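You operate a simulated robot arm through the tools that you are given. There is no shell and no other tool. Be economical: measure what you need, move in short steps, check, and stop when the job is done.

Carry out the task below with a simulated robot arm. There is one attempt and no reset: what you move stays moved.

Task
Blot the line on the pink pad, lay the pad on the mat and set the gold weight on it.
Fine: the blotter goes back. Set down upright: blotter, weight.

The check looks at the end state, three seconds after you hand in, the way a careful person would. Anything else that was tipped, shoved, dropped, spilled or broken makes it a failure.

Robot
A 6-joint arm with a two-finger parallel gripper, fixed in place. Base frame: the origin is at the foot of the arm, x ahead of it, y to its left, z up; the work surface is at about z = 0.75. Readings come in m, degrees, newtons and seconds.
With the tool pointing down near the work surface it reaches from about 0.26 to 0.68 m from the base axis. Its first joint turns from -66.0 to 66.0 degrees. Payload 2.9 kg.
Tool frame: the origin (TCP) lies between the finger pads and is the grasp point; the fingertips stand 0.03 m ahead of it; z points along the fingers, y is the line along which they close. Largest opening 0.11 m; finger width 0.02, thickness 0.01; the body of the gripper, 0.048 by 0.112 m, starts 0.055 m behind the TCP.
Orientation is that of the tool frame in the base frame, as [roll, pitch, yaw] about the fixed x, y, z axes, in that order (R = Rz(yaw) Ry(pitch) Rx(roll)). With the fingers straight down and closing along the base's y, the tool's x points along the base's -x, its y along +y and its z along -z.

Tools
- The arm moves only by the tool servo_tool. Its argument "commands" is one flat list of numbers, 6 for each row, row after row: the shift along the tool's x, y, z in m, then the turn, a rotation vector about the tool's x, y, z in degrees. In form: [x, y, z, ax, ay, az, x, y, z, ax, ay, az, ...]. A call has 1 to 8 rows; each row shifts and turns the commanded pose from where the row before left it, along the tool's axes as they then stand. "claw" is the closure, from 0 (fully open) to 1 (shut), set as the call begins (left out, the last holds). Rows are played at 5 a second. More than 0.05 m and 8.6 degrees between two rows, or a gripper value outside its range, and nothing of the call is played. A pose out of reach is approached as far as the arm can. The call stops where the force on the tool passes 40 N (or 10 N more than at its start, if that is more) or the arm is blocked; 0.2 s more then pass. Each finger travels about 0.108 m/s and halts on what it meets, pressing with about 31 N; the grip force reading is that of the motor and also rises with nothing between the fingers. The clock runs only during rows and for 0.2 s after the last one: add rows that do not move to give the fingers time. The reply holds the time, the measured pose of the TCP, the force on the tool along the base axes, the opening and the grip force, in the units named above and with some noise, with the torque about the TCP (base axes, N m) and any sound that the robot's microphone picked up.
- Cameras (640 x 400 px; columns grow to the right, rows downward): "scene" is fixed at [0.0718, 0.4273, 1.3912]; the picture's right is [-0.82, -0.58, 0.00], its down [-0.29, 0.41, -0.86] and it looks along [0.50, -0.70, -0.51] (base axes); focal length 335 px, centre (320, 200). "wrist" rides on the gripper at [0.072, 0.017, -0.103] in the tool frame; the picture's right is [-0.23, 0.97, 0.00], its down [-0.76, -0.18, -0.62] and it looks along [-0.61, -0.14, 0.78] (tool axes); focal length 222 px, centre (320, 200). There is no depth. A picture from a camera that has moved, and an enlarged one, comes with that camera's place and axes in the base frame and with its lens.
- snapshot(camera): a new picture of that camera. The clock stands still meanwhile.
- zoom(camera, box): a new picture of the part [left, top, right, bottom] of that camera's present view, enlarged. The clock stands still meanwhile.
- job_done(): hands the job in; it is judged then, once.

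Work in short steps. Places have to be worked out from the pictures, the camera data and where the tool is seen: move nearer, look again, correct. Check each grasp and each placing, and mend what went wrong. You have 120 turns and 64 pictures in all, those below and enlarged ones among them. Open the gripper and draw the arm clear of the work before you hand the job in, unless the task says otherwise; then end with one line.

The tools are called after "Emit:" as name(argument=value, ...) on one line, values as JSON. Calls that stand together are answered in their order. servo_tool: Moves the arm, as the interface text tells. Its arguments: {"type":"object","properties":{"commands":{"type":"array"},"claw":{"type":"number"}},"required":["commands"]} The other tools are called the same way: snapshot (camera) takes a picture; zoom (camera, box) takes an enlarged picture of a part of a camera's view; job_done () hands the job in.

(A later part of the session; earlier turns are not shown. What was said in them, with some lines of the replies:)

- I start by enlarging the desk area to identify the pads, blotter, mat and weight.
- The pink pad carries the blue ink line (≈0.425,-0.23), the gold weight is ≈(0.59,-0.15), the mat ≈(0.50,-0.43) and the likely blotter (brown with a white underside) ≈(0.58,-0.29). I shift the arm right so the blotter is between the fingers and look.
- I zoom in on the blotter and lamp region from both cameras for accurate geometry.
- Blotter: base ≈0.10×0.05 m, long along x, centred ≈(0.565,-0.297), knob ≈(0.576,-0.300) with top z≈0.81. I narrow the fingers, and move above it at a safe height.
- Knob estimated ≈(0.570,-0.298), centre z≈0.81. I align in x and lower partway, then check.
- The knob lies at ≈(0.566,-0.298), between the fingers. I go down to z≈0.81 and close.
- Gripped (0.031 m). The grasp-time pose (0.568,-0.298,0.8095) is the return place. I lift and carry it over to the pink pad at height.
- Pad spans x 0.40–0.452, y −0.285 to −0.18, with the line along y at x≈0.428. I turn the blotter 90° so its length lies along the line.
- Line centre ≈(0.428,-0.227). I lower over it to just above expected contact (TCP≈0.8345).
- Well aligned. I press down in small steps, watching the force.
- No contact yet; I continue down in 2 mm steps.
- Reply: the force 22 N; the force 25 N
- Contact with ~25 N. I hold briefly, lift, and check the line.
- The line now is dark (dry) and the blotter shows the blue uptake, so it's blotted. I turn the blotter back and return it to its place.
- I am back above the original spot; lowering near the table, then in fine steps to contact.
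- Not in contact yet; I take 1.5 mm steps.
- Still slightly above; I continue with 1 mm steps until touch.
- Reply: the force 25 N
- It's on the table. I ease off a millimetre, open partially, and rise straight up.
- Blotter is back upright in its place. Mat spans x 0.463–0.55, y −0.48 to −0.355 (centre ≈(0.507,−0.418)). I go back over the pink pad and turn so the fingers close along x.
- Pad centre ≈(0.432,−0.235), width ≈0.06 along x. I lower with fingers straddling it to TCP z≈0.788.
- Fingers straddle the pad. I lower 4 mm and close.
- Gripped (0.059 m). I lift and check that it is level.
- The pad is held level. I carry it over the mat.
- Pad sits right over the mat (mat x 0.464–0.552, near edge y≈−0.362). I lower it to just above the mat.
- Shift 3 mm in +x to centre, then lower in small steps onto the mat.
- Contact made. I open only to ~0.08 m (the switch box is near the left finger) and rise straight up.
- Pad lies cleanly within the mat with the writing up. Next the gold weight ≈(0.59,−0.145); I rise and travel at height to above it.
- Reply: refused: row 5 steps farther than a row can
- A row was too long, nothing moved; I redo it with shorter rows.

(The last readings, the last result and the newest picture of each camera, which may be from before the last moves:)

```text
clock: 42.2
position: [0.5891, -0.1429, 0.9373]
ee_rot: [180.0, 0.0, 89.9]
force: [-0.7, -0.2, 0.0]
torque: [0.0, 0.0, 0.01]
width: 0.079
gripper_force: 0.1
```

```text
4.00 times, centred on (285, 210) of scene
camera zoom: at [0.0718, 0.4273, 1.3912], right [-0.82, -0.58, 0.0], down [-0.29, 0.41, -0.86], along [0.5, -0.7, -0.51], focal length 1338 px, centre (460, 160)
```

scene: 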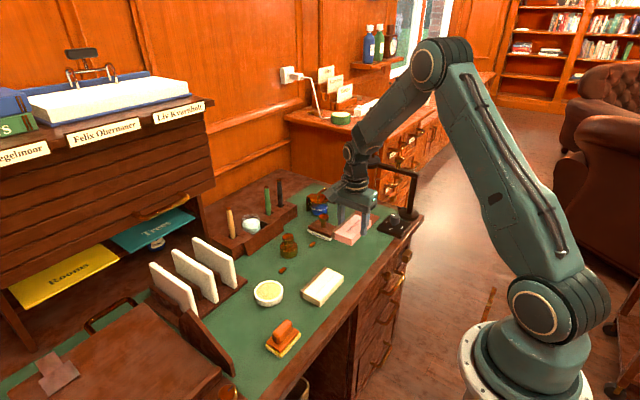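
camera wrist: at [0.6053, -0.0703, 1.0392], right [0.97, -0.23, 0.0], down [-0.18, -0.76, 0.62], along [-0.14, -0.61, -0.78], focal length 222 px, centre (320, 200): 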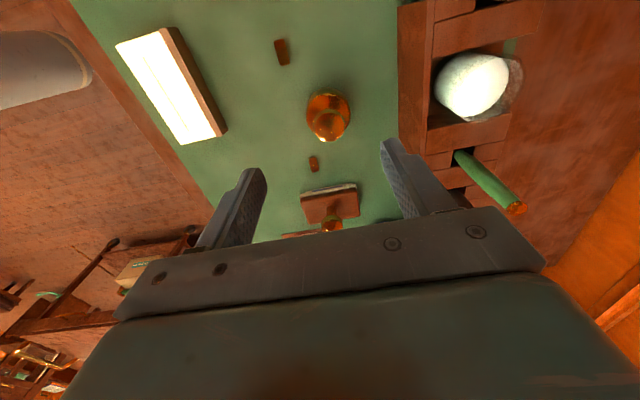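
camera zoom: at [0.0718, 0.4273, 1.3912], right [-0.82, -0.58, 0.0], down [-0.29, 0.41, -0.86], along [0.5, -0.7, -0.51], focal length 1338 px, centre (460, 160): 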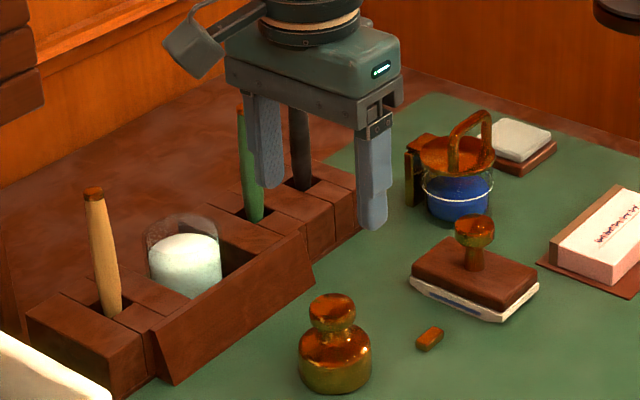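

Weight centre ≈(0.595,−0.154); rack front at x≈0.67, so there's room. I align and lower to just over it.

Emit:
servo_tool(commands=[-0.011, 0.006, 0.03, 0, 0, 0, 0, 0, 0.03, 0, 0, 0, 0, 0, 0.02, 0, 0, 0, 0, 0, 0, 0, 0, 0])

Emit:
snapshot(camera="wrist")

Emit:
zoom(camera="scene", box=[230, 180, 350, 260])

```text
clock: 43.2
position: [0.5974, -0.153, 0.857]
ee_rot: [-180.0, 0.0, 90.1]
force: [0.5, 0.8, 0.4]
torque: [0.03, -0.01, 0.04]
width: 0.0794
gripper_force: 0.1
```

```text
26 pictures are left
camera wrist: at [0.6132, -0.0809, 0.9594], right [0.97, -0.23, 0.0], down [-0.18, -0.76, 0.62], along [-0.14, -0.61, -0.78], focal length 222 px, centre (320, 200)
```

wrist: 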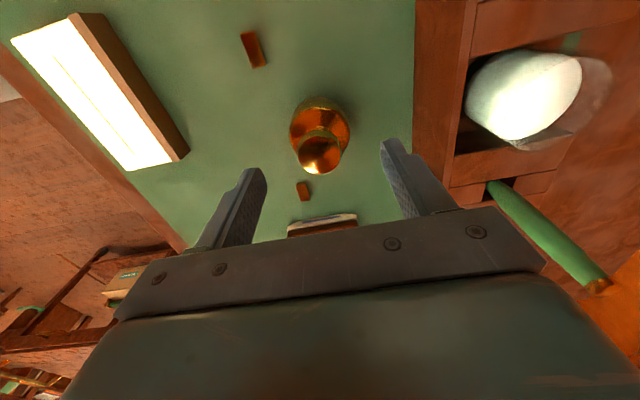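

```text
5.00 times, centred on (290, 220) of scene
camera zoom: at [0.0718, 0.4273, 1.3912], right [-0.82, -0.58, 0.0], down [-0.29, 0.41, -0.86], along [0.5, -0.7, -0.51], focal length 1673 px, centre (470, 100)
```

zoom: 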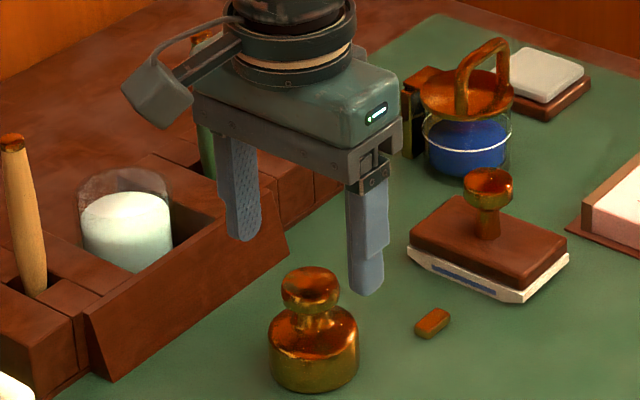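

Refined weight centre ≈(0.597,−0.148). I shift 5 mm in y and lower around its body.

Emit:
servo_tool(commands=[0.005, 0, 0.02, 0, 0, 0, 0, 0, 0.02, 0, 0, 0, 0, 0, 0.015, 0, 0, 0, 0, 0, 0.012, 0, 0, 0, 0, 0, 0, 0, 0, 0])

Emit:
zoom(camera="wrist", box=[160, 60, 480, 260])

Emit:
zoom(camera="scene", box=[230, 190, 350, 270])

```text
clock: 44.4
position: [0.5964, -0.1484, 0.7922]
ee_rot: [-180.0, 0.0, 90.0]
force: [1.0, -0.5, 0.5]
torque: [0.0, 0.04, 0.01]
width: 0.0794
gripper_force: 0.0
```

```text
2.00 times, centred on (320, 160) of wrist
camera zoom: at [0.6126, -0.0768, 0.8932], right [0.97, -0.23, 0.0], down [-0.18, -0.76, 0.62], along [-0.14, -0.61, -0.78], focal length 444 px, centre (320, 280)
```

zoom: 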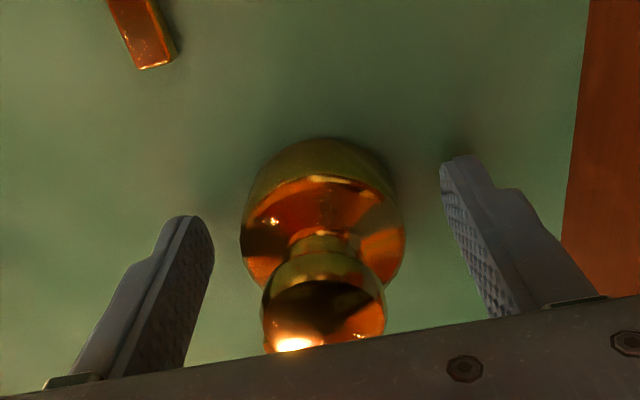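

```text
5.00 times, centred on (290, 230) of scene
camera zoom: at [0.0718, 0.4273, 1.3912], right [-0.82, -0.58, 0.0], down [-0.29, 0.41, -0.86], along [0.5, -0.7, -0.51], focal length 1673 px, centre (470, 50)
```

zoom: 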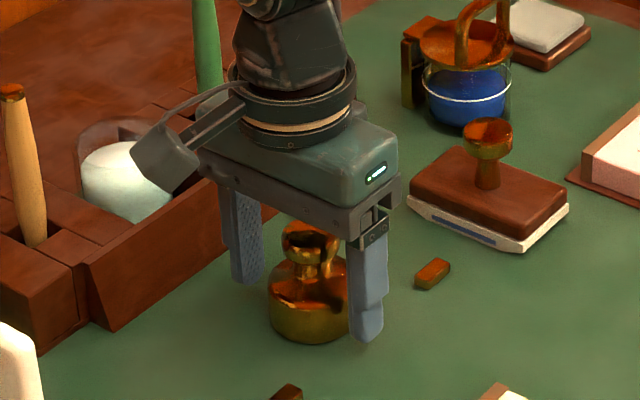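

Weight is still ≈4 mm toward +y; I shift, lower 3 mm, and close.

Emit:
servo_tool(commands=[0.004, 0, 0.003, 0, 0, 0, 0, 0, 0, 0, 0, 0])

Emit:
servo_tool(commands=[0, 0, 0, 0, 0, 0, 0, 0, 0, 0, 0, 0, 0, 0, 0, 0, 0, 0], claw=1)

Emit:
zoom(camera="wrist", box=[160, 60, 480, 260])

```text
clock: 45.0
position: [0.5969, -0.1454, 0.7886]
ee_rot: [180.0, 0.1, 90.0]
force: [-1.0, 0.9, 1.5]
torque: [0.01, 0.0, 0.0]
width: 0.0789
gripper_force: 0.0
```

```text
clock: 45.8
position: [0.5973, -0.1441, 0.7876]
ee_rot: [-179.9, -0.2, 89.9]
force: [-1.4, 0.5, 1.4]
torque: [0.01, 0.12, -0.01]
width: 0.0526
gripper_force: 31.0
```

```text
2.00 times, centred on (320, 160) of wrist
camera zoom: at [0.6129, -0.0725, 0.89], right [0.97, -0.23, 0.0], down [-0.18, -0.76, 0.62], along [-0.14, -0.61, -0.78], focal length 444 px, centre (320, 280)
```

zoom: 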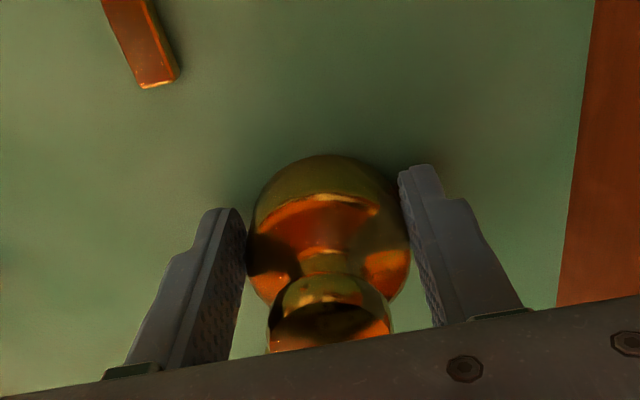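

Gripped at 0.053 m, close to the full body diameter. I lift gently.

Emit:
servo_tool(commands=[0, 0, -0.01, 0, 0, 0, 0, 0, -0.02, 0, 0, 0, 0, 0, -0.03, 0, 0, 0, 0, 0, -0.04, 0, 0, 0, 0, 0, -0.03, 0, 0, 0, 0, 0, 0, 0, 0, 0])

Emit:
zoom(camera="scene", box=[230, 160, 380, 260])

```text
clock: 47.2
position: [0.596, -0.1446, 0.9176]
ee_rot: [-180.0, -0.1, 90.0]
force: [-0.3, 0.1, -3.6]
torque: [0.02, 0.0, -0.03]
width: 0.0526
gripper_force: 30.7
```

```text
4.00 times, centred on (305, 210) of scene
camera zoom: at [0.0718, 0.4272, 1.3912], right [-0.82, -0.58, 0.0], down [-0.29, 0.41, -0.86], along [0.5, -0.7, -0.51], focal length 1338 px, centre (380, 160)
```

zoom: 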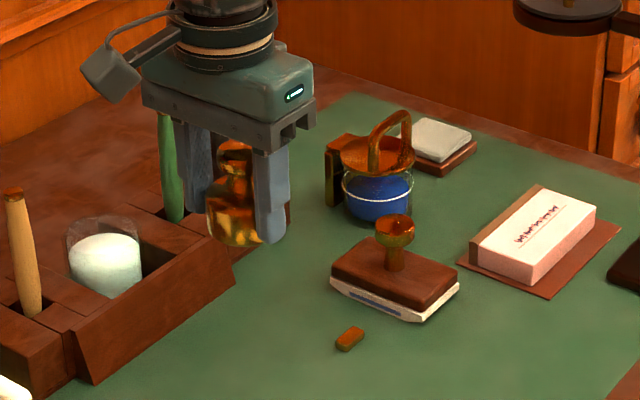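

Held upright. I bring it in to x≈0.509 and then across to over the pad.

Emit:
servo_tool(commands=[0, -0.045, 0, 0, 0, 0, 0, -0.042, 0, 0, 0, 0, -0.046, 0, 0, 0, 0, 0, -0.046, 0, 0, 0, 0, 0, -0.046, 0, 0, 0, 0, 0, -0.046, 0, 0, 0, 0, 0, -0.046, 0, 0, 0, 0, 0, -0.045, 0, 0, 0, 0, 0])

Emit:
servo_tool(commands=[0, 0, 0.02, 0, 0, 0, 0, 0, 0, 0, 0, 0])

Emit:
zoom(camera="scene", box=[290, 140, 440, 240])

Emit:
snapshot(camera="wrist")

```text
clock: 49.0
position: [0.5102, -0.4202, 0.9161]
ee_rot: [-179.9, 0.0, 90.0]
force: [0.3, -0.2, -4.4]
torque: [0.05, -0.01, 0.04]
width: 0.053
gripper_force: 31.1
```

```text
clock: 49.6
position: [0.5118, -0.4201, 0.8969]
ee_rot: [180.0, -0.1, 90.0]
force: [-0.2, -0.1, -4.2]
torque: [0.05, 0.02, -0.02]
width: 0.0525
gripper_force: 31.4
```

```text
4.00 times, centred on (365, 190) of scene
camera zoom: at [0.0718, 0.4272, 1.3912], right [-0.82, -0.58, 0.0], down [-0.29, 0.41, -0.86], along [0.5, -0.7, -0.51], focal length 1338 px, centre (140, 240)
```

zoom: 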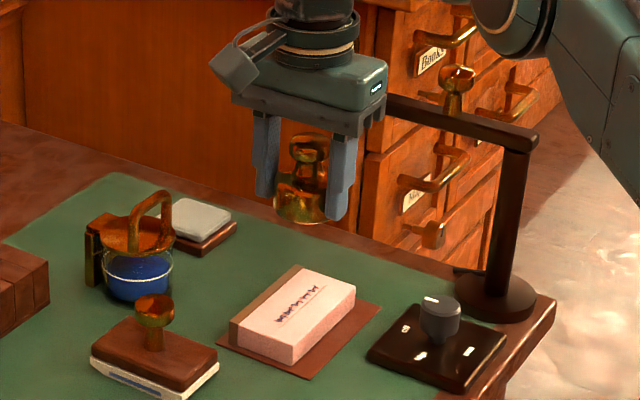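

```text
19 pictures are left
camera wrist: at [0.5278, -0.3471, 0.9993], right [0.97, -0.23, 0.0], down [-0.18, -0.76, 0.62], along [-0.14, -0.61, -0.78], focal length 222 px, centre (320, 200)
```

wrist: 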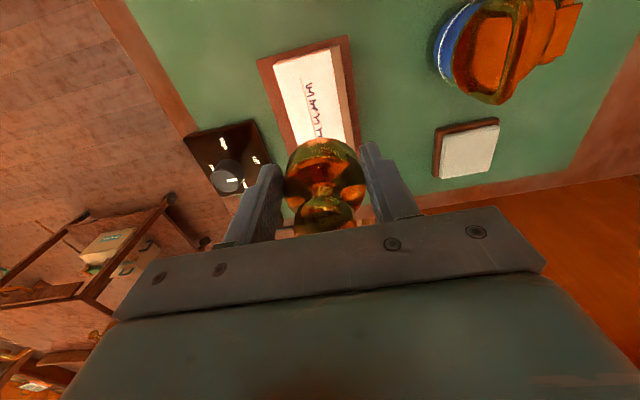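

Lower to a little above expected contact (TCP≈0.812).

Emit:
servo_tool(commands=[0, -0.001, 0.03, 0, 0, 0, 0, 0, 0.03, 0, 0, 0, 0, 0, 0.017, 0, 0, 0, 0, 0, 0, 0, 0, 0])

Emit:
zoom(camera="scene", box=[310, 160, 430, 240])

Emit:
zoom(camera="wrist", box=[160, 20, 480, 220])

```text
clock: 50.6
position: [0.5091, -0.4204, 0.8212]
ee_rot: [-180.0, 0.0, 90.0]
force: [0.1, 0.1, -3.9]
torque: [0.05, 0.0, 0.0]
width: 0.053
gripper_force: 31.3
```

```text
5.00 times, centred on (370, 200) of scene
camera zoom: at [0.0718, 0.4272, 1.3912], right [-0.82, -0.58, 0.0], down [-0.29, 0.41, -0.86], along [0.5, -0.7, -0.51], focal length 1673 px, centre (70, 200)
```

zoom: 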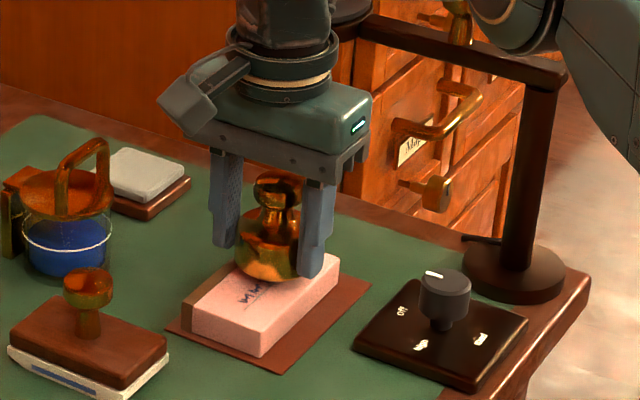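

```text
2.00 times, centred on (320, 120) of wrist
camera zoom: at [0.5257, -0.3483, 0.922], right [0.97, -0.23, 0.0], down [-0.18, -0.76, 0.62], along [-0.14, -0.61, -0.78], focal length 444 px, centre (320, 360)
```

zoom: 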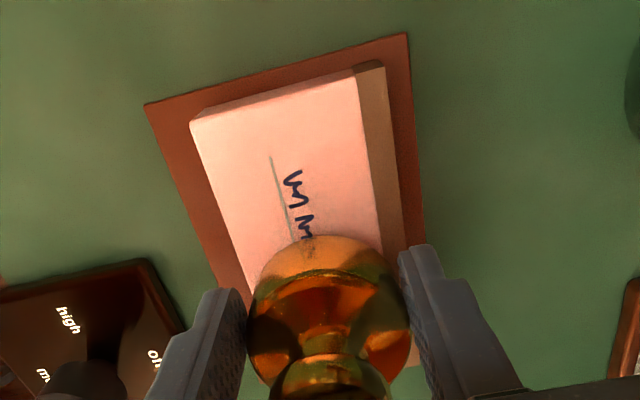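

Centred over the pad. Fine steps down until contact.

Emit:
servo_tool(commands=[0, 0, 0.004, 0, 0, 0, 0, 0, 0.002, 0, 0, 0, 0, 0, 0, 0, 0, 0])

Emit:
servo_tool(commands=[0, 0, 0.0015, 0, 0, 0, 0, 0, 0, 0, 0, 0])

Emit:
servo_tool(commands=[0, 0, 0.001, 0, 0, 0, 0, 0, 0, 0, 0, 0])

```text
clock: 51.4
position: [0.5079, -0.4195, 0.8154]
ee_rot: [179.9, 0.1, 90.0]
force: [-0.2, 0.3, -4.3]
torque: [0.03, -0.01, 0.02]
width: 0.0528
gripper_force: 31.4
```

```text
clock: 52.0
position: [0.5082, -0.4206, 0.8137]
ee_rot: [-179.9, 0.0, 89.9]
force: [0.7, -0.2, -4.3]
torque: [0.09, 0.03, -0.02]
width: 0.0526
gripper_force: 31.1
```

```text
clock: 52.6
position: [0.508, -0.4192, 0.8125]
ee_rot: [-179.9, 0.1, 90.1]
force: [-2.1, 1.9, 2.3]
torque: [0.08, 0.13, -0.01]
width: 0.0525
gripper_force: 31.5
```

The force changed sign: the weight rests on the pad. I open partly and rise straight up.

Emit:
servo_tool(commands=[0, 0, 0, 0, 0, 0, 0, 0, 0, 0, 0, 0, 0, 0, 0, 0, 0, 0, 0, 0, -0.02, 0, 0, 0, 0, 0, -0.04, 0, 0, 0, 0, 0, -0.04, 0, 0, 0, 0, 0, -0.03, 0, 0, 0, 0, 0, 0, 0, 0, 0], claw=0.28)

Emit:
zoom(camera="scene", box=[310, 160, 430, 240])

Emit:
zoom(camera="wrist", box=[160, 20, 480, 220])

```text
clock: 54.4
position: [0.5093, -0.4194, 0.9429]
ee_rot: [-179.9, -0.1, 89.9]
force: [1.4, 0.1, -0.7]
torque: [-0.01, 0.03, 0.01]
width: 0.079
gripper_force: 0.0
```

```text
5.00 times, centred on (370, 200) of scene
camera zoom: at [0.0718, 0.4273, 1.3912], right [-0.82, -0.58, 0.0], down [-0.29, 0.41, -0.86], along [0.5, -0.7, -0.51], focal length 1673 px, centre (70, 200)
```

zoom: 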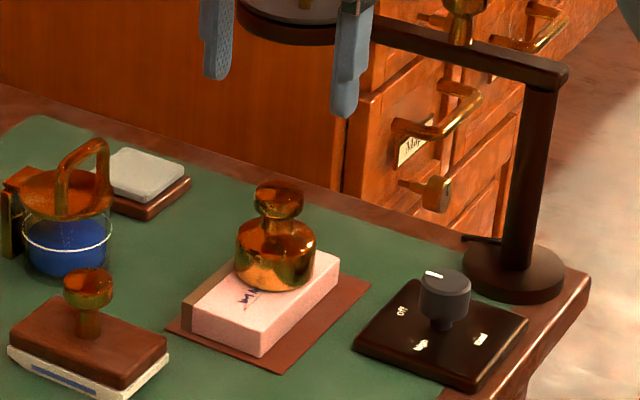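

```text
2.00 times, centred on (320, 120) of wrist
camera zoom: at [0.5255, -0.3479, 1.0449], right [0.97, -0.23, 0.0], down [-0.18, -0.76, 0.62], along [-0.14, -0.61, -0.78], focal length 444 px, centre (320, 360)
```

zoom: 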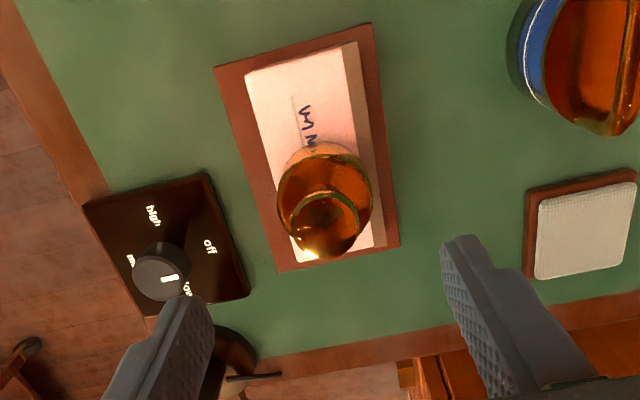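

Weight stands upright on the pad, pad on the mat. I draw the arm clear toward the start position and take a final look.

Emit:
servo_tool(commands=[0, 0, -0.04, 0, 0, 0, 0.04, -0.02, -0.02, 0, 0, 0, 0.045, -0.02, 0, 0, 0, 0, 0.045, -0.02, 0, 0, 0, 0, 0.045, -0.02, 0, 0, 0, 0, 0.045, -0.02, 0, 0, 0, 0, 0.04, -0.02, 0, 0, 0, 0, 0, 0, 0, 0, 0, 0], claw=0)

Emit:
snapshot(camera="scene")

Emit:
zoom(camera="scene", box=[220, 170, 440, 308])

```text
clock: 56.2
position: [0.3893, -0.161, 1.0017]
ee_rot: [-179.9, -0.1, 90.1]
force: [1.0, 0.3, 0.5]
torque: [0.01, 0.01, 0.02]
width: 0.1101
gripper_force: 0.0
```

```text
14 pictures are left
```

scene: 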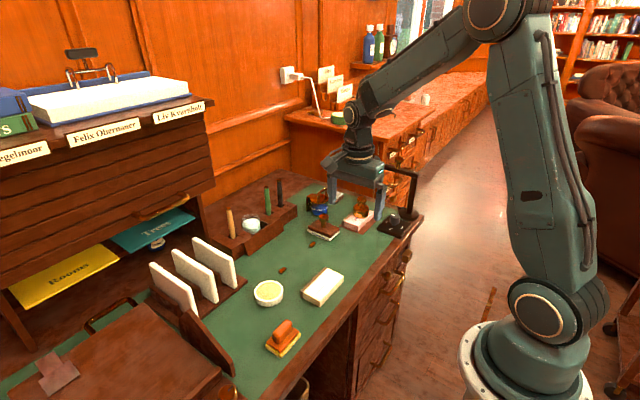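

```text
2.90 times, centred on (330, 239) of scene
camera zoom: at [0.0717, 0.4273, 1.3912], right [-0.82, -0.58, 0.0], down [-0.29, 0.41, -0.86], along [0.5, -0.7, -0.51], focal length 970 px, centre (291, 87)
```

zoom: 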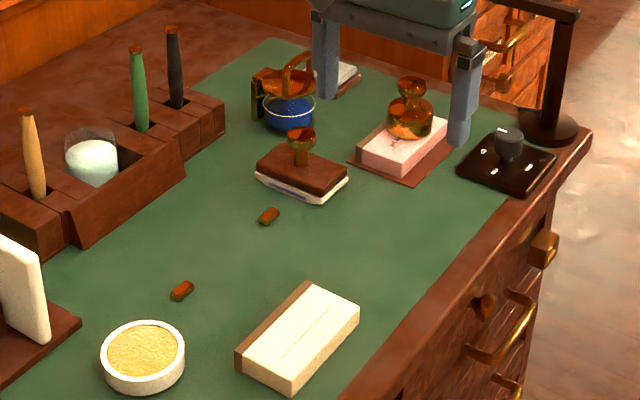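

Everything is in place, the gripper is open and the arm is clear; nothing else moved. I hand in the job.

Emit:
job_done()

```text
The job is handed in.
```

I blotted the line on the pink pad, set the blotter back upright in its original place, laid the pad on the mat and stood the gold weight upright on it.
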